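You operate a simulated robot arm through the tools that you are given. There is no shell and no other tool. Be economical: measure what you need, move in short steps, check, and stop when the job is done.

The job below is to be done with a simulated robot arm. You get a single attempt, and the scene is never put back.

TASK
Put the tie pot on top of the brown tube carton.

Only the result counts: the job must be done as asked and must still hold three seconds after the hand-in. Knocking over, shifting, dropping, spilling or breaking anything else fails it.

THE ROBOT
A 6-joint arm with a two-finger parallel gripper, fixed in place. Base frame: the origin is at the foot of the arm, x ahead of it, y to its left, z up; the work surface is at about z = 0. Readings come in mm, degrees, newtons and seconds.
With the tool pointing down near the work surface it reaches from about 140 to 580 mm from the base axis. Its first joint turns from -66.0 to 66.0 degrees. Payload 2.1 kg.
The TCP is the grasp point between the finger pads, 30 mm short of the fingertips. In the tool frame z runs along the fingers and y along their closing line. The gripper opens to 94 mm. The fingers are 28 mm wide and 10 mm thick; the gripper's body (50 by 96 mm) begins 55 mm behind the TCP.
Orientation is told as [roll, pitch, yaw] about the base's x, y, z axes, in that order, counted from this pose: with the fingers straight down and closing along the base's y, the tool's x points along the base's -x, its y along +y and its z along -z.

THE INTERFACE
- The arm moves only by the tool drive_tool. Its argument "deltas" is a list of rows, each a list of 6 numbers: the shift along the base's x, y, z in units of 50 mm (1.0 is 50 mm), then the turn, a rotation vector about the base's x, y, z in units of 8 degrees (1.0 is 8 degrees). In form: [[dx, dy, dz, rx, ry, rz], ...]. A call has 1 to 8 rows; each row shifts and turns the commanded pose from where the row before left it. "grip" is the opening, from 0 (shut) to 1 (fully open), set as the call begins (left out, the last holds). A call with a number of a shift or a turn outside -1 to 1 is refused whole. Rows are played at 5 a second. More than 50 mm and 8.6 degrees between two rows, or a gripper value outside its range, and nothing of the call is played. Where a pose cannot be reached the arm comes as near as it can. A force on the tool above 40 N (or 10 N above the force at the start of the call, whichever is more), or a blocked arm, ends the call early, and 0.2 s more pass. Each finger travels about 72 mm/s and halts on what it meets, pressing with about 36 N; the grip force reading is that of the motor and also rises with nothing between the fingers. The clock runs only during rows and for 0.2 s after the last one: add rows that do not move to give the fingers time. The reply holds the time, the measured pose of the TCP, the force on the tool along the base axes, the opening and the grip force, in the units named above and with some noise, and new pictures: "show" is both (left out), scene, wrist or none.
- Cameras (640 x 400 px; columns grow to the right, rows downward): "scene" is fixed at [51.2, -365.9, 487.2]; the picture's right is [0.82, -0.57, 0.00], its down [-0.31, -0.45, -0.84] and it looks along [0.48, 0.69, -0.55] (base axes); focal length 341 px, centre (320, 200). "wrist" rides on the gripper at [76, 14, -102] in the tool frame; the picture's right is [-0.18, 0.98, 0.00], its down [-0.75, -0.14, -0.64] and it looks along [-0.63, -0.12, 0.77] (tool axes); focal length 243 px, centre (320, 200). There is no depth. A picture from a camera that has moved, and an enlarged one, comes with that camera's place and axes in the base frame and with its lens.
- inspect(camera, box): a new picture of the part [left, top, right, bottom] of that camera's present view, enlarged. The clock stands still meanwhile.
- close_job(): hands the job in; it is judged then, once.

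Go step by step. Nothing tells you positions but the pictures and the camera data: compare them with the known pose of the tool, close in by small moves and look again before you grip or let go. The budget is 90 turns and 170 pictures, counting those below and the enlarged ones. Unless the task says otherwise, let go and move clear before handing in, and close with one line.

The tools are called after "Call:" as name(argument=value, ...) on one line, values as JSON. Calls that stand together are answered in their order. drive_tool: Moves the arm, as the interface text tells. Its arguments: {"type":"object","properties":{"deltas":{"type":"array"},"grip":{"type":"number"},"show":{"type":"string","enum":["both","scene","wrist","none"]}},"required":["deltas"]} The other tools are called the same way: inspect (camera, box) takes an enlarged picture of a part of a camera's view; close_job () hands the job in.

At the start:

```text
clock: 0.0
tcp_pos: [290.8, 101.8, 279.8]
tool_rot: [0.0, 0.0, 0.0]
contact_force: [-0.8, 0.4, 0.9]
opening: 94.0
grasp_force: 0.0
```

scene: 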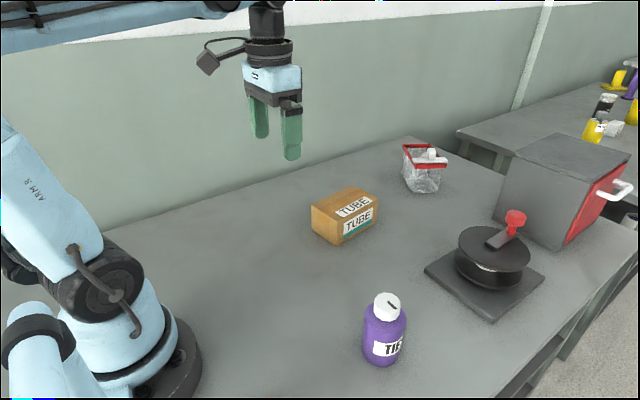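
wrist: 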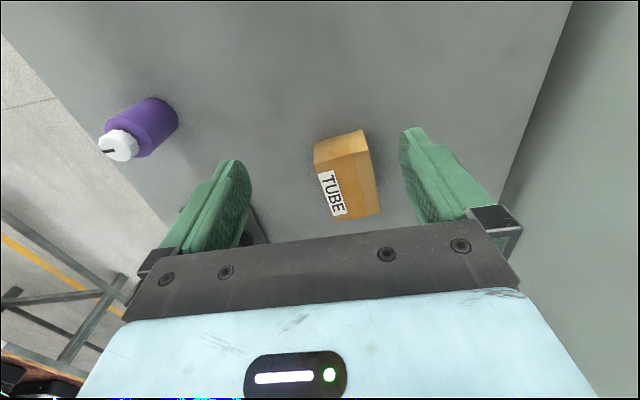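

I see a purple "TIE" pot with a white cap and a brown TUBE carton. I'll look at both enlarged to measure them.

Call:
inspect(camera="scene", box=[340, 280, 436, 376])

Call:
inspect(camera="scene", box=[296, 170, 392, 260])

```text
4.17 times, centred on (388, 328) of scene
camera zoom: at [51.2, -365.9, 487.2], right [0.82, -0.57, 0.0], down [-0.31, -0.45, -0.84], along [0.48, 0.69, -0.55], focal length 1421 px, centre (37, -333)
```

zoom: 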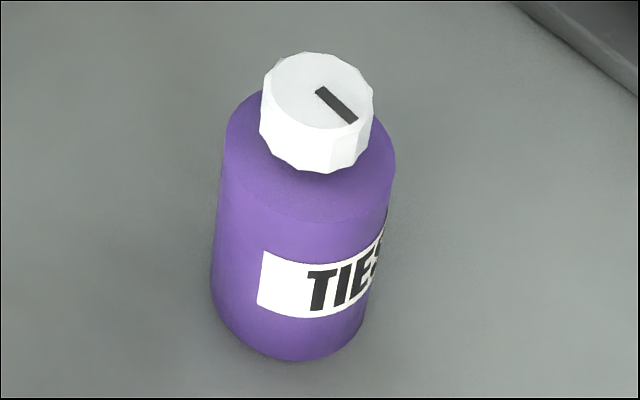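

```text
4.44 times, centred on (344, 215) of scene
camera zoom: at [51.2, -365.9, 487.2], right [0.82, -0.57, 0.0], down [-0.31, -0.45, -0.84], along [0.48, 0.69, -0.55], focal length 1516 px, centre (213, 133)
```

zoom: 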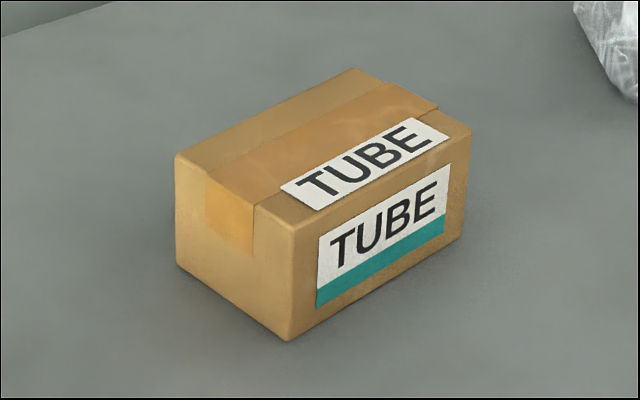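

The pot is about 59 mm across and 108 mm tall, standing near (310, -155). The carton's centre is near (459, 122) and its top is at about z = 67. I'll move above the pot and check from there.

Call:
drive_tool(deltas=[[0.064, -0.856, -0.26, 0, 0, 0], [0.064, -0.856, -0.26, 0, 0, 0], [0.064, -0.856, -0.26, 0, 0, 0], [0.064, -0.856, -0.26, 0, 0, 0], [0.064, -0.856, -0.26, 0, 0, 0], [0.064, -0.856, -0.26, 0, 0, 0], [0, 0, 0, 0, 0, 0]], grip=1)

```text
clock: 1.6
tcp_pos: [308.4, -155.9, 201.3]
tool_rot: [-0.1, -0.1, -0.1]
contact_force: [-0.3, 0.3, 0.1]
opening: 93.8
grasp_force: 0.0
camera wrist: at [232.9, -143.7, 304.2], right [0.18, 0.98, 0.0], down [0.75, -0.14, 0.64], along [0.63, -0.12, -0.77], focal length 243 px, centre (320, 200)
```

scene: 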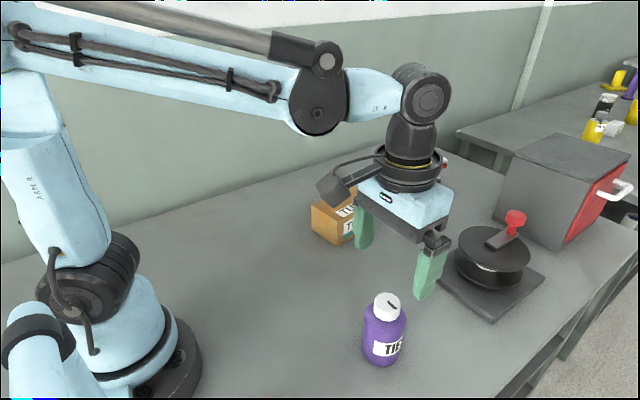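
wrist: 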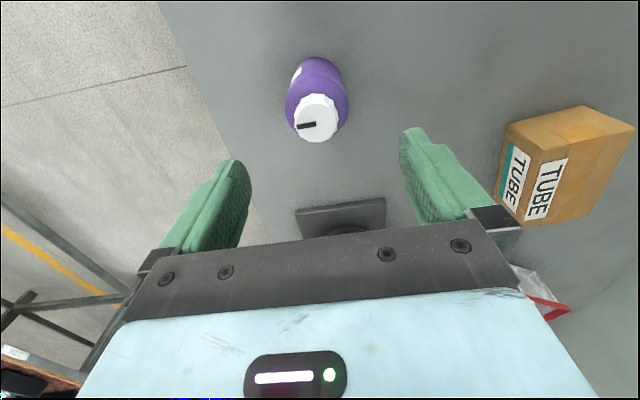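

The wrist view puts the pot nearer y = -160. I'll shift a little, go partway down and look again.

Call:
drive_tool(deltas=[[0, -0.08, -0.5, 0, 0, 0], [0, 0, -0.5, 0, 0, 0], [0, 0, 0, 0, 0, 0]])

Call:
inspect(camera="scene", box=[320, 240, 470, 376])

Call:
inspect(camera="wrist", box=[200, 40, 460, 240])

```text
clock: 2.4
tcp_pos: [309.8, -159.8, 149.6]
tool_rot: [0.0, 0.0, 0.0]
contact_force: [0.1, 0.0, 0.3]
opening: 93.8
grasp_force: 0.1
camera wrist: at [233.2, -146.8, 253.1], right [0.18, 0.98, 0.0], down [0.75, -0.14, 0.64], along [0.63, -0.12, -0.77], focal length 243 px, centre (320, 200)
```

scene: 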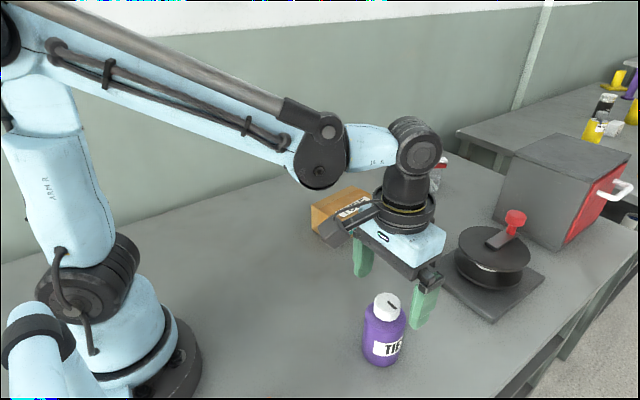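
wrist: 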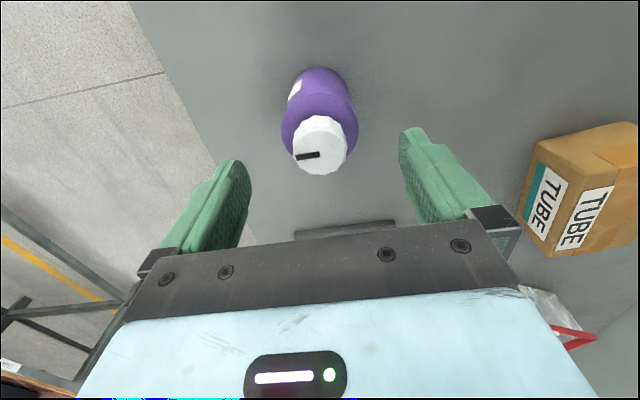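

```text
2.94 times, centred on (395, 308) of scene
camera zoom: at [51.2, -365.9, 487.2], right [0.82, -0.57, 0.0], down [-0.31, -0.45, -0.84], along [0.48, 0.69, -0.55], focal length 1003 px, centre (99, -118)
```

zoom: 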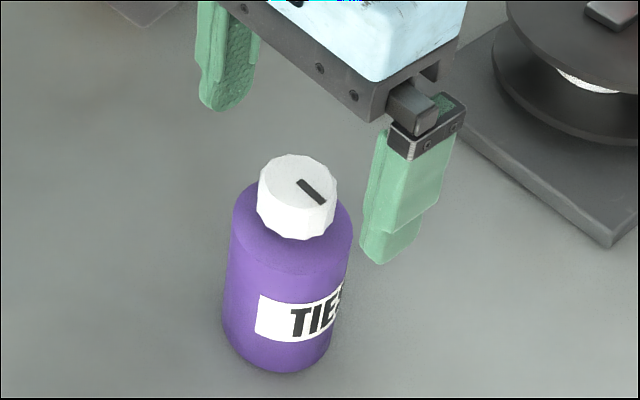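

```text
2.00 times, centred on (330, 140) of wrist
camera zoom: at [233.2, -146.8, 253.1], right [0.18, 0.98, 0.0], down [0.75, -0.14, 0.64], along [0.63, -0.12, -0.77], focal length 485 px, centre (300, 320)
```

zoom: 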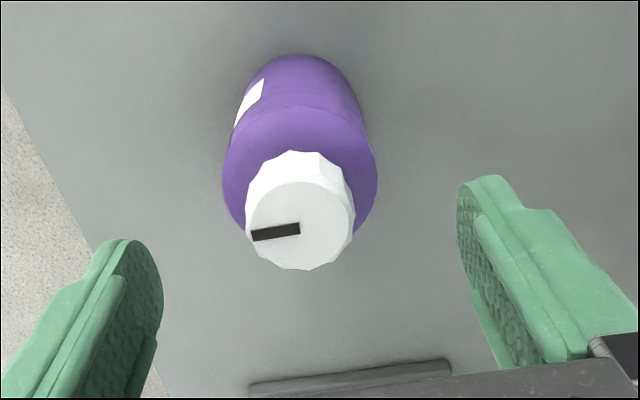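

The pot's axis is near (312, -161) and the fingers straddle it. I'll go down to TCP z of about 64.

Call:
drive_tool(deltas=[[0.04, -0.03, -0.5, 0, 0, 0], [0, 0, -0.5, 0, 0, 0], [0, 0, -0.4, 0, 0, 0], [0, 0, -0.31, 0, 0, 0], [0, 0, 0, 0, 0, 0]])

Call:
inspect(camera="scene", box=[320, 240, 470, 376])

```text
clock: 3.6
tcp_pos: [310.6, -160.2, 65.5]
tool_rot: [0.0, 0.0, 0.0]
contact_force: [0.2, 0.3, 0.8]
opening: 94.0
grasp_force: 0.1
camera wrist: at [235.0, -147.5, 168.9], right [0.18, 0.98, 0.0], down [0.75, -0.14, 0.64], along [0.63, -0.12, -0.77], focal length 243 px, centre (320, 200)
```

scene: 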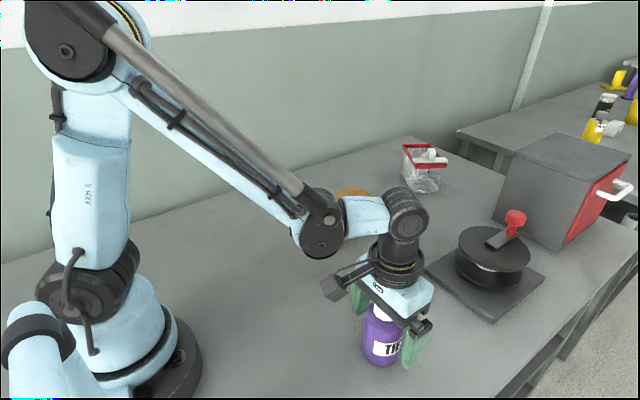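
wrist: 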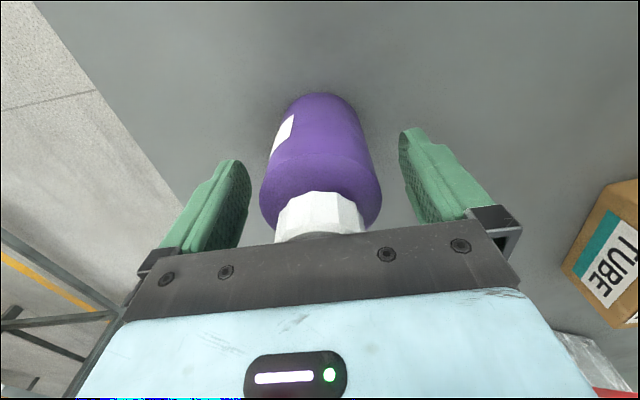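

```text
2.94 times, centred on (395, 308) of scene
camera zoom: at [51.2, -365.9, 487.2], right [0.82, -0.57, 0.0], down [-0.31, -0.45, -0.84], along [0.48, 0.69, -0.55], focal length 1003 px, centre (99, -118)
```

zoom: 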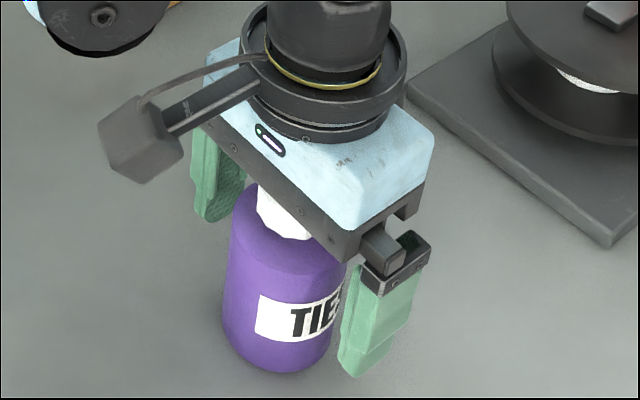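

The pot is centred between the fingers with clearance under the gripper body. Closing now.

Call:
drive_tool(deltas=[[0.03, 0, 0, 0, 0, 0], [0, 0, 0, 0, 0, 0], [0, 0, 0, 0, 0, 0], [0, 0, 0, 0, 0, 0], [0, 0, 0, 0, 0, 0]], grip=0)

```text
clock: 4.8
tcp_pos: [313.1, -160.2, 65.6]
tool_rot: [-0.1, 0.0, 0.0]
contact_force: [-0.9, -0.3, 1.3]
opening: 58.8
grasp_force: 36.1
camera wrist: at [236.7, -147.6, 169.1], right [0.18, 0.98, 0.0], down [0.75, -0.14, 0.64], along [0.63, -0.12, -0.77], focal length 243 px, centre (320, 200)
```

scene: 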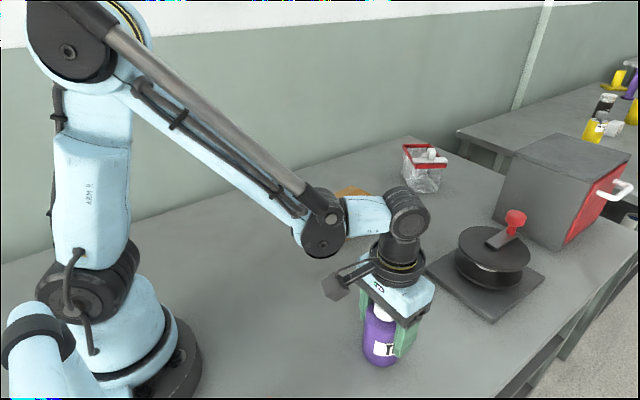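
wrist: 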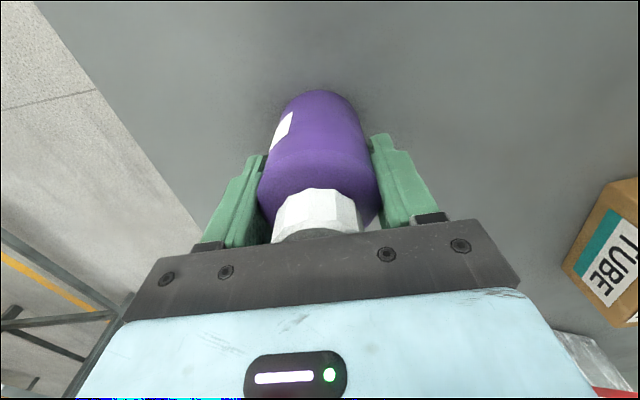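

It's gripped at 58.8 mm. I'll lift it straight up.

Call:
drive_tool(deltas=[[0, 0, 0.3, 0, 0, 0], [0, 0, 0.5, 0, 0, 0], [0, 0, 0.6, 0, 0, 0], [0, 0, 0.6, 0, 0, 0], [0, 0, 0.6, 0, 0, 0], [0, 0, 0.4, 0, 0, 0], [0, 0, 0, 0, 0, 0]])

```text
clock: 6.4
tcp_pos: [312.5, -160.9, 216.5]
tool_rot: [0.0, 0.0, 0.0]
contact_force: [-0.1, -0.7, -1.1]
opening: 58.8
grasp_force: 36.7
camera wrist: at [236.7, -148.2, 319.0], right [0.18, 0.98, 0.0], down [0.75, -0.14, 0.64], along [0.63, -0.12, -0.77], focal length 243 px, centre (320, 200)
```

scene: 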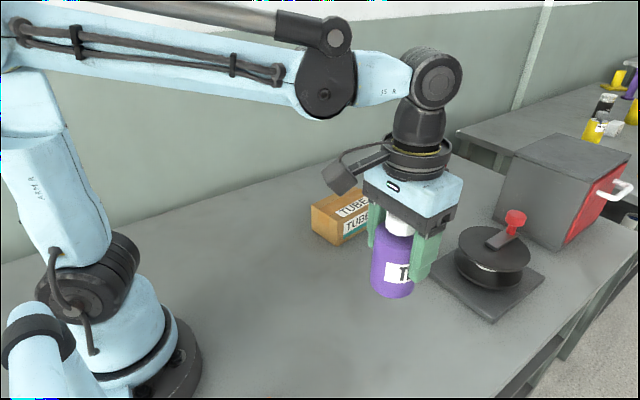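
wrist: 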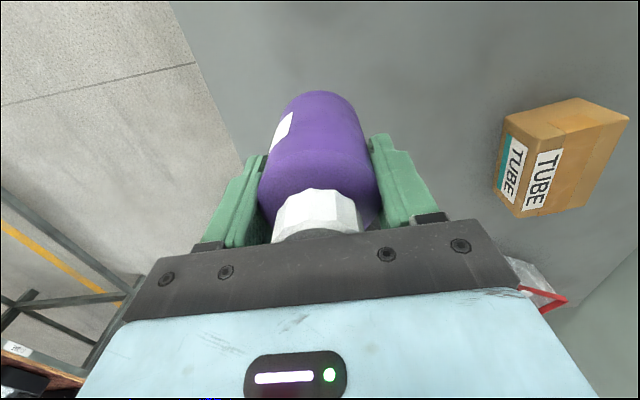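

It holds. Now I'll carry it over to above the carton.

Call:
drive_tool(deltas=[[0.2, 0.4, 0, 0, 0, 0], [0.4, 0.8, 0, 0, 0, 0], [0.45, 0.85, 0, 0, 0, 0], [0.45, 0.85, 0, 0, 0, 0], [0.45, 0.85, 0, 0, 0, 0], [0.45, 0.85, 0, 0, 0, 0], [0.3, 0.6, 0, 0, 0, 0], [0.2, 0.42, 0, 0, 0, 0]], show="none")

Call:
drive_tool(deltas=[[0, 0, 0, 0, 0, 0], [0, 0, 0, 0, 0, 0]])

Call:
inspect(camera="scene", box=[270, 100, 430, 260])

```text
clock: 8.2
tcp_pos: [459.3, 121.5, 216.3]
tool_rot: [0.1, 0.0, -0.1]
contact_force: [0.9, 0.6, -0.8]
opening: 58.8
grasp_force: 36.2
```

```text
clock: 8.8
tcp_pos: [459.3, 120.1, 216.5]
tool_rot: [0.0, 0.0, -0.1]
contact_force: [0.1, 0.4, -1.5]
opening: 58.7
grasp_force: 35.9
camera wrist: at [383.3, 133.7, 319.9], right [0.18, 0.98, 0.0], down [0.75, -0.14, 0.64], along [0.63, -0.12, -0.77], focal length 243 px, centre (320, 200)
```

scene: 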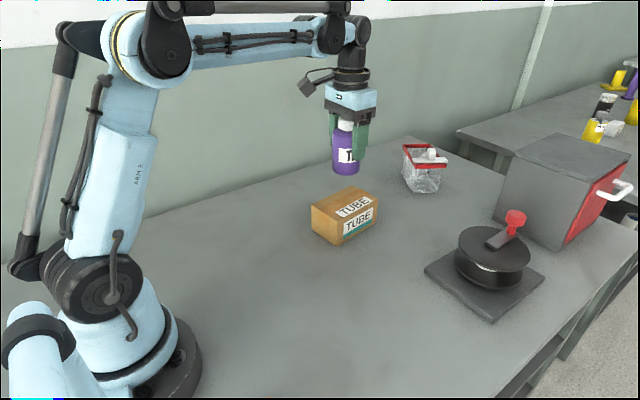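
wrist: 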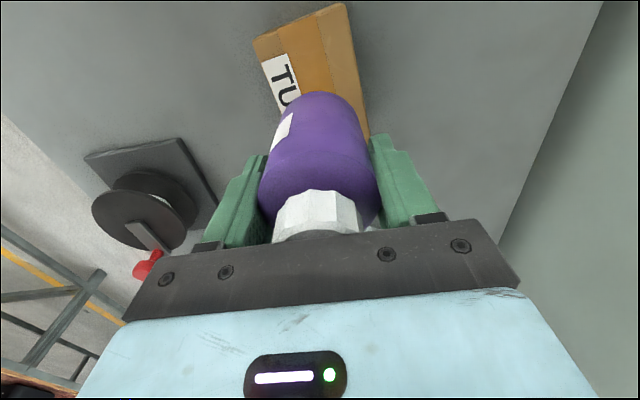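

```text
2.50 times, centred on (350, 180) of scene
camera zoom: at [51.2, -365.9, 487.2], right [0.82, -0.57, 0.0], down [-0.31, -0.45, -0.84], along [0.48, 0.69, -0.55], focal length 853 px, centre (245, 250)
```

zoom: 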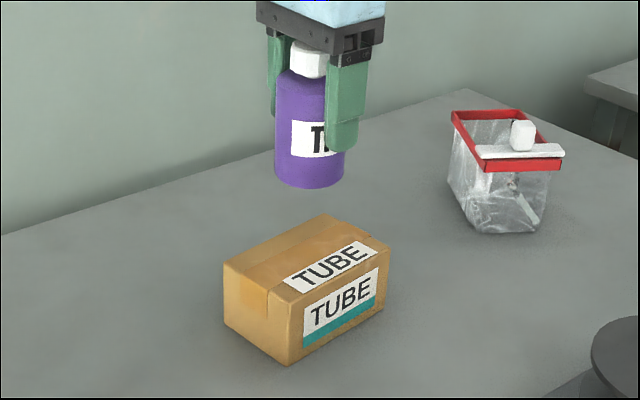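

The carton's corners seen from the wrist agree with my estimate, so the pot is over the centre. I'll go down to about 10 mm above the top and check.

Call:
drive_tool(deltas=[[0, 0.0, -0.4, 0, 0, 0], [0, 0, -0.5, 0, 0, 0], [0, 0, -0.3, 0, 0, 0], [0, 0, -0.2, 0, 0, 0], [0, 0, 0, 0, 0, 0]])

Call:
inspect(camera="scene", box=[296, 150, 392, 250])

```text
clock: 10.0
tcp_pos: [457.8, 119.9, 147.3]
tool_rot: [0.0, 0.1, 0.0]
contact_force: [0.1, 0.0, 0.1]
opening: 58.6
grasp_force: 36.2
camera wrist: at [382.7, 133.1, 250.2], right [0.18, 0.98, 0.0], down [0.75, -0.14, 0.64], along [0.63, -0.12, -0.77], focal length 243 px, centre (320, 200)
```

scene: 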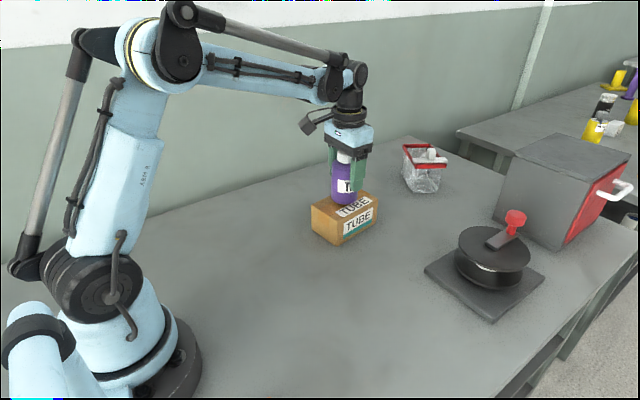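
wrist: 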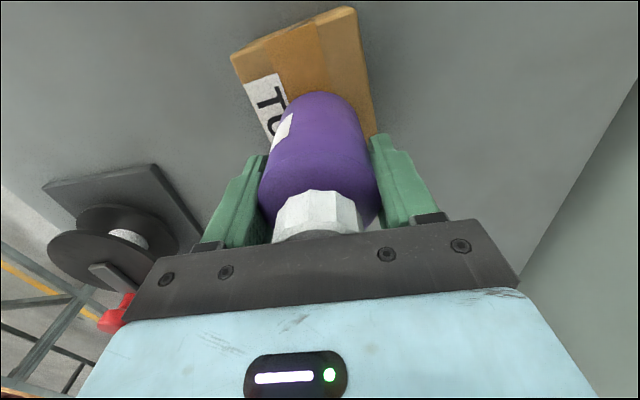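

```text
4.00 times, centred on (344, 200) of scene
camera zoom: at [51.2, -365.9, 487.2], right [0.82, -0.57, 0.0], down [-0.31, -0.45, -0.84], along [0.48, 0.69, -0.55], focal length 1364 px, centre (224, 200)
```

zoom: 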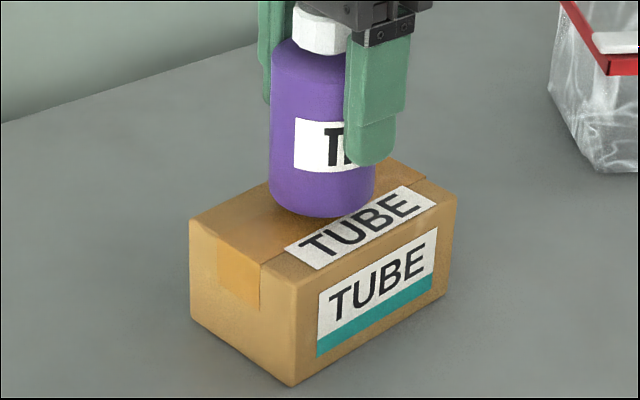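

It's about 14 mm above the carton and centred. I'll lower in small steps and watch the force.

Call:
drive_tool(deltas=[[0, 0, -0.1, 0, 0, 0], [0, 0, -0.1, 0, 0, 0], [0, 0, 0, 0, 0, 0]], show="none")

Call:
inspect(camera="scene", box=[296, 150, 392, 250])

```text
clock: 10.8
tcp_pos: [458.8, 121.5, 136.9]
tool_rot: [-0.1, -0.1, -0.1]
contact_force: [-0.1, 0.0, -2.3]
opening: 58.7
grasp_force: 35.9
```

```text
4.00 times, centred on (344, 200) of scene
camera zoom: at [51.2, -365.9, 487.2], right [0.82, -0.57, 0.0], down [-0.31, -0.45, -0.84], along [0.48, 0.69, -0.55], focal length 1364 px, centre (224, 200)
```

zoom: 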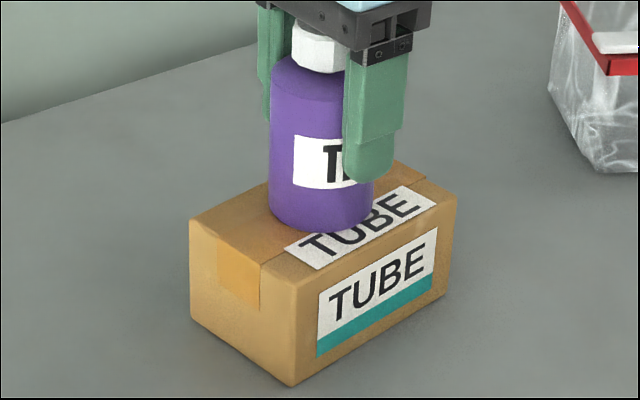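

Call:
drive_tool(deltas=[[0, 0, -0.05, 0, 0, 0], [0, 0, 0, 0, 0, 0]], show="none")

```text
clock: 11.4
tcp_pos: [458.3, 120.5, 134.0]
tool_rot: [0.0, 0.0, 0.0]
contact_force: [-3.3, -0.3, 27.7]
opening: 57.4
grasp_force: 36.1
```

It has touched down with about 28 N. I'll ease up slightly before releasing.

Call:
drive_tool(deltas=[[0, 0, 0.02, 0, 0, 0], [0, 0, 0, 0, 0, 0]], show="scene")

Call:
inspect(camera="scene", box=[296, 150, 392, 250])

```text
clock: 12.0
tcp_pos: [460.0, 120.3, 133.9]
tool_rot: [0.0, 0.0, 0.1]
contact_force: [-3.0, 0.8, 12.9]
opening: 57.8
grasp_force: 35.6
```

scene: 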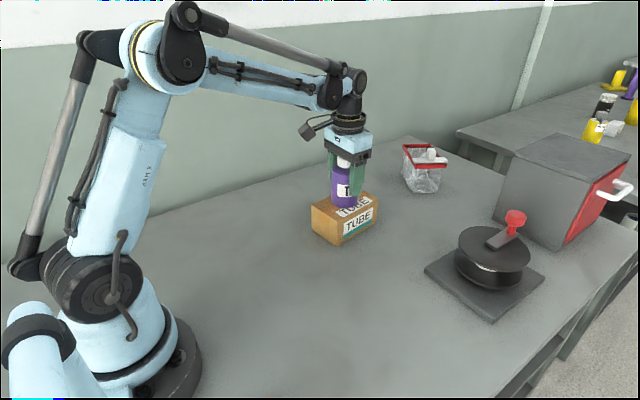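

```text
4.00 times, centred on (344, 200) of scene
camera zoom: at [51.1, -366.0, 487.2], right [0.82, -0.57, 0.0], down [-0.31, -0.45, -0.84], along [0.48, 0.69, -0.55], focal length 1364 px, centre (224, 200)
```

zoom: 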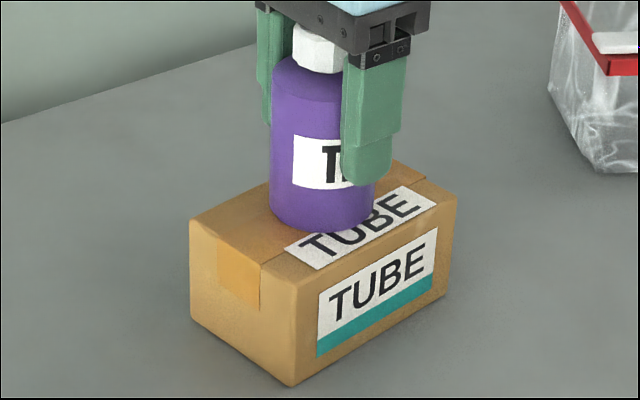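

Call:
drive_tool(deltas=[[0, 0, 0.015, 0, 0, 0], [0, 0, 0, 0, 0, 0]], show="none")

Call:
drive_tool(deltas=[[0, 0, 0, 0, 0, 0], [0, 0, 0, 0, 0, 0], [0, 0, 0, 0, 0, 0], [0, 0, 0, 0, 0, 0]], grip=1)

Call:
inspect(camera="scene", box=[296, 150, 392, 250])

```text
clock: 12.6
tcp_pos: [459.0, 121.4, 133.9]
tool_rot: [0.0, 0.0, -0.1]
contact_force: [0.1, 0.2, -1.9]
opening: 57.8
grasp_force: 36.1
```

```text
clock: 13.6
tcp_pos: [458.9, 119.7, 134.0]
tool_rot: [0.0, -0.1, 0.0]
contact_force: [0.3, -0.1, -0.1]
opening: 93.9
grasp_force: 0.1
camera wrist: at [382.6, 133.9, 238.5], right [0.18, 0.98, 0.0], down [0.75, -0.14, 0.64], along [0.63, -0.12, -0.77], focal length 243 px, centre (320, 200)
```

scene: 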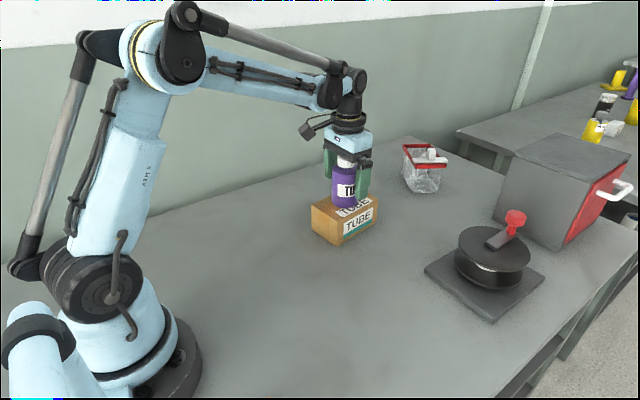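
wrist: 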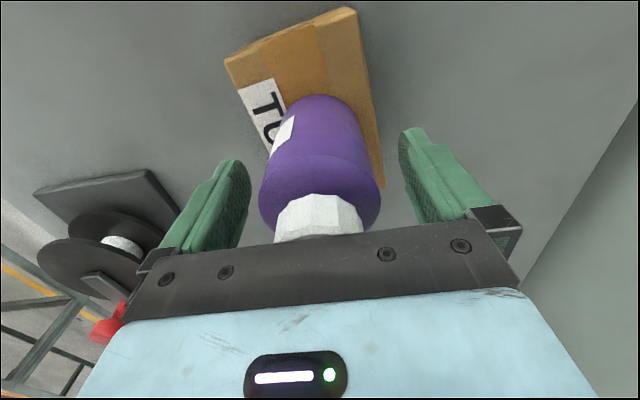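

```text
4.00 times, centred on (344, 200) of scene
camera zoom: at [51.2, -365.9, 487.2], right [0.82, -0.57, 0.0], down [-0.31, -0.45, -0.84], along [0.48, 0.69, -0.55], focal length 1364 px, centre (224, 200)
```

zoom: 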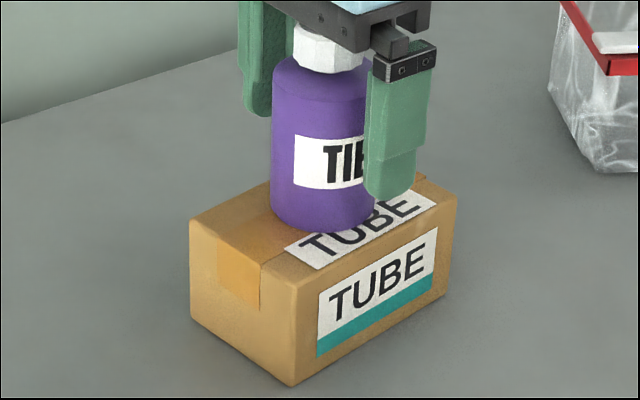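

The pot stands released on the carton. I'll raise straight up to clear it.

Call:
drive_tool(deltas=[[0, 0, 0.2, 0, 0, 0], [0, 0, 0.5, 0, 0, 0], [0, 0, 0.7, 0, 0, 0], [0, 0, 0.8, 0, 0, 0], [0, 0, 0.4, 0, 0, 0], [0, 0, 0, 0, 0, 0]])

Call:
inspect(camera="scene", box=[296, 150, 392, 250])

```text
clock: 15.0
tcp_pos: [459.3, 120.0, 265.7]
tool_rot: [0.0, 0.1, 0.0]
contact_force: [0.2, -0.1, 0.3]
opening: 93.9
grasp_force: 0.0
camera wrist: at [383.2, 133.4, 368.5], right [0.18, 0.98, 0.0], down [0.75, -0.14, 0.64], along [0.63, -0.12, -0.77], focal length 243 px, centre (320, 200)
```

scene: 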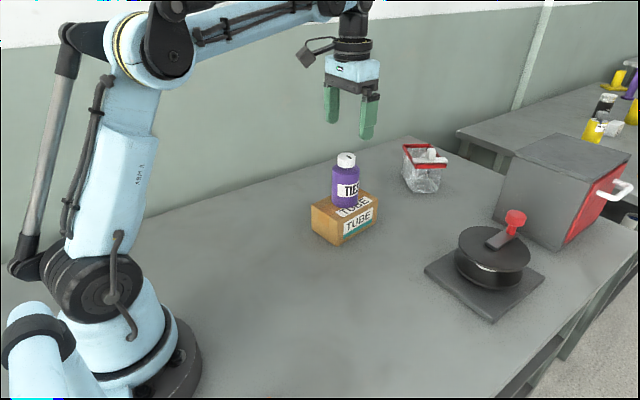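
wrist: 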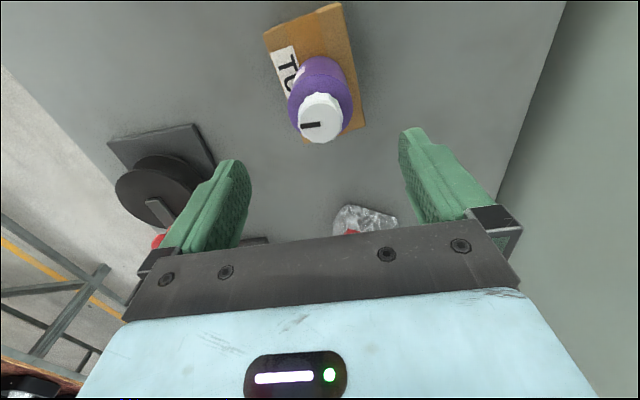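

```text
4.00 times, centred on (344, 200) of scene
camera zoom: at [51.2, -365.9, 487.2], right [0.82, -0.57, 0.0], down [-0.31, -0.45, -0.84], along [0.48, 0.69, -0.55], focal length 1364 px, centre (224, 200)
```

zoom: 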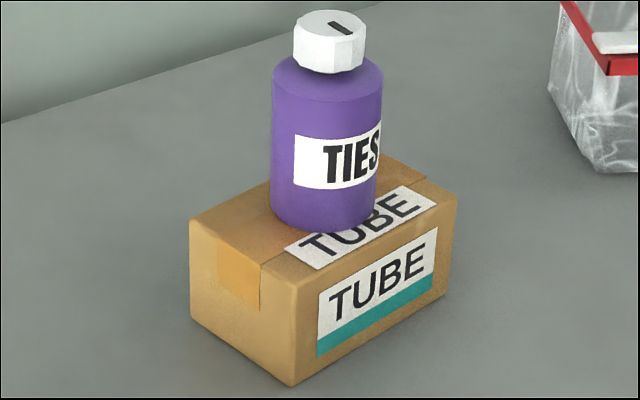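

The pot stands upright on the carton, nothing else has moved, and the gripper is clear. I'm handing in.

Call:
close_job()

```text
The job is handed in.
```

The tie pot is standing upright on top of the brown tube carton. The gripper is open and clear, and nothing else looked moved when I handed in.
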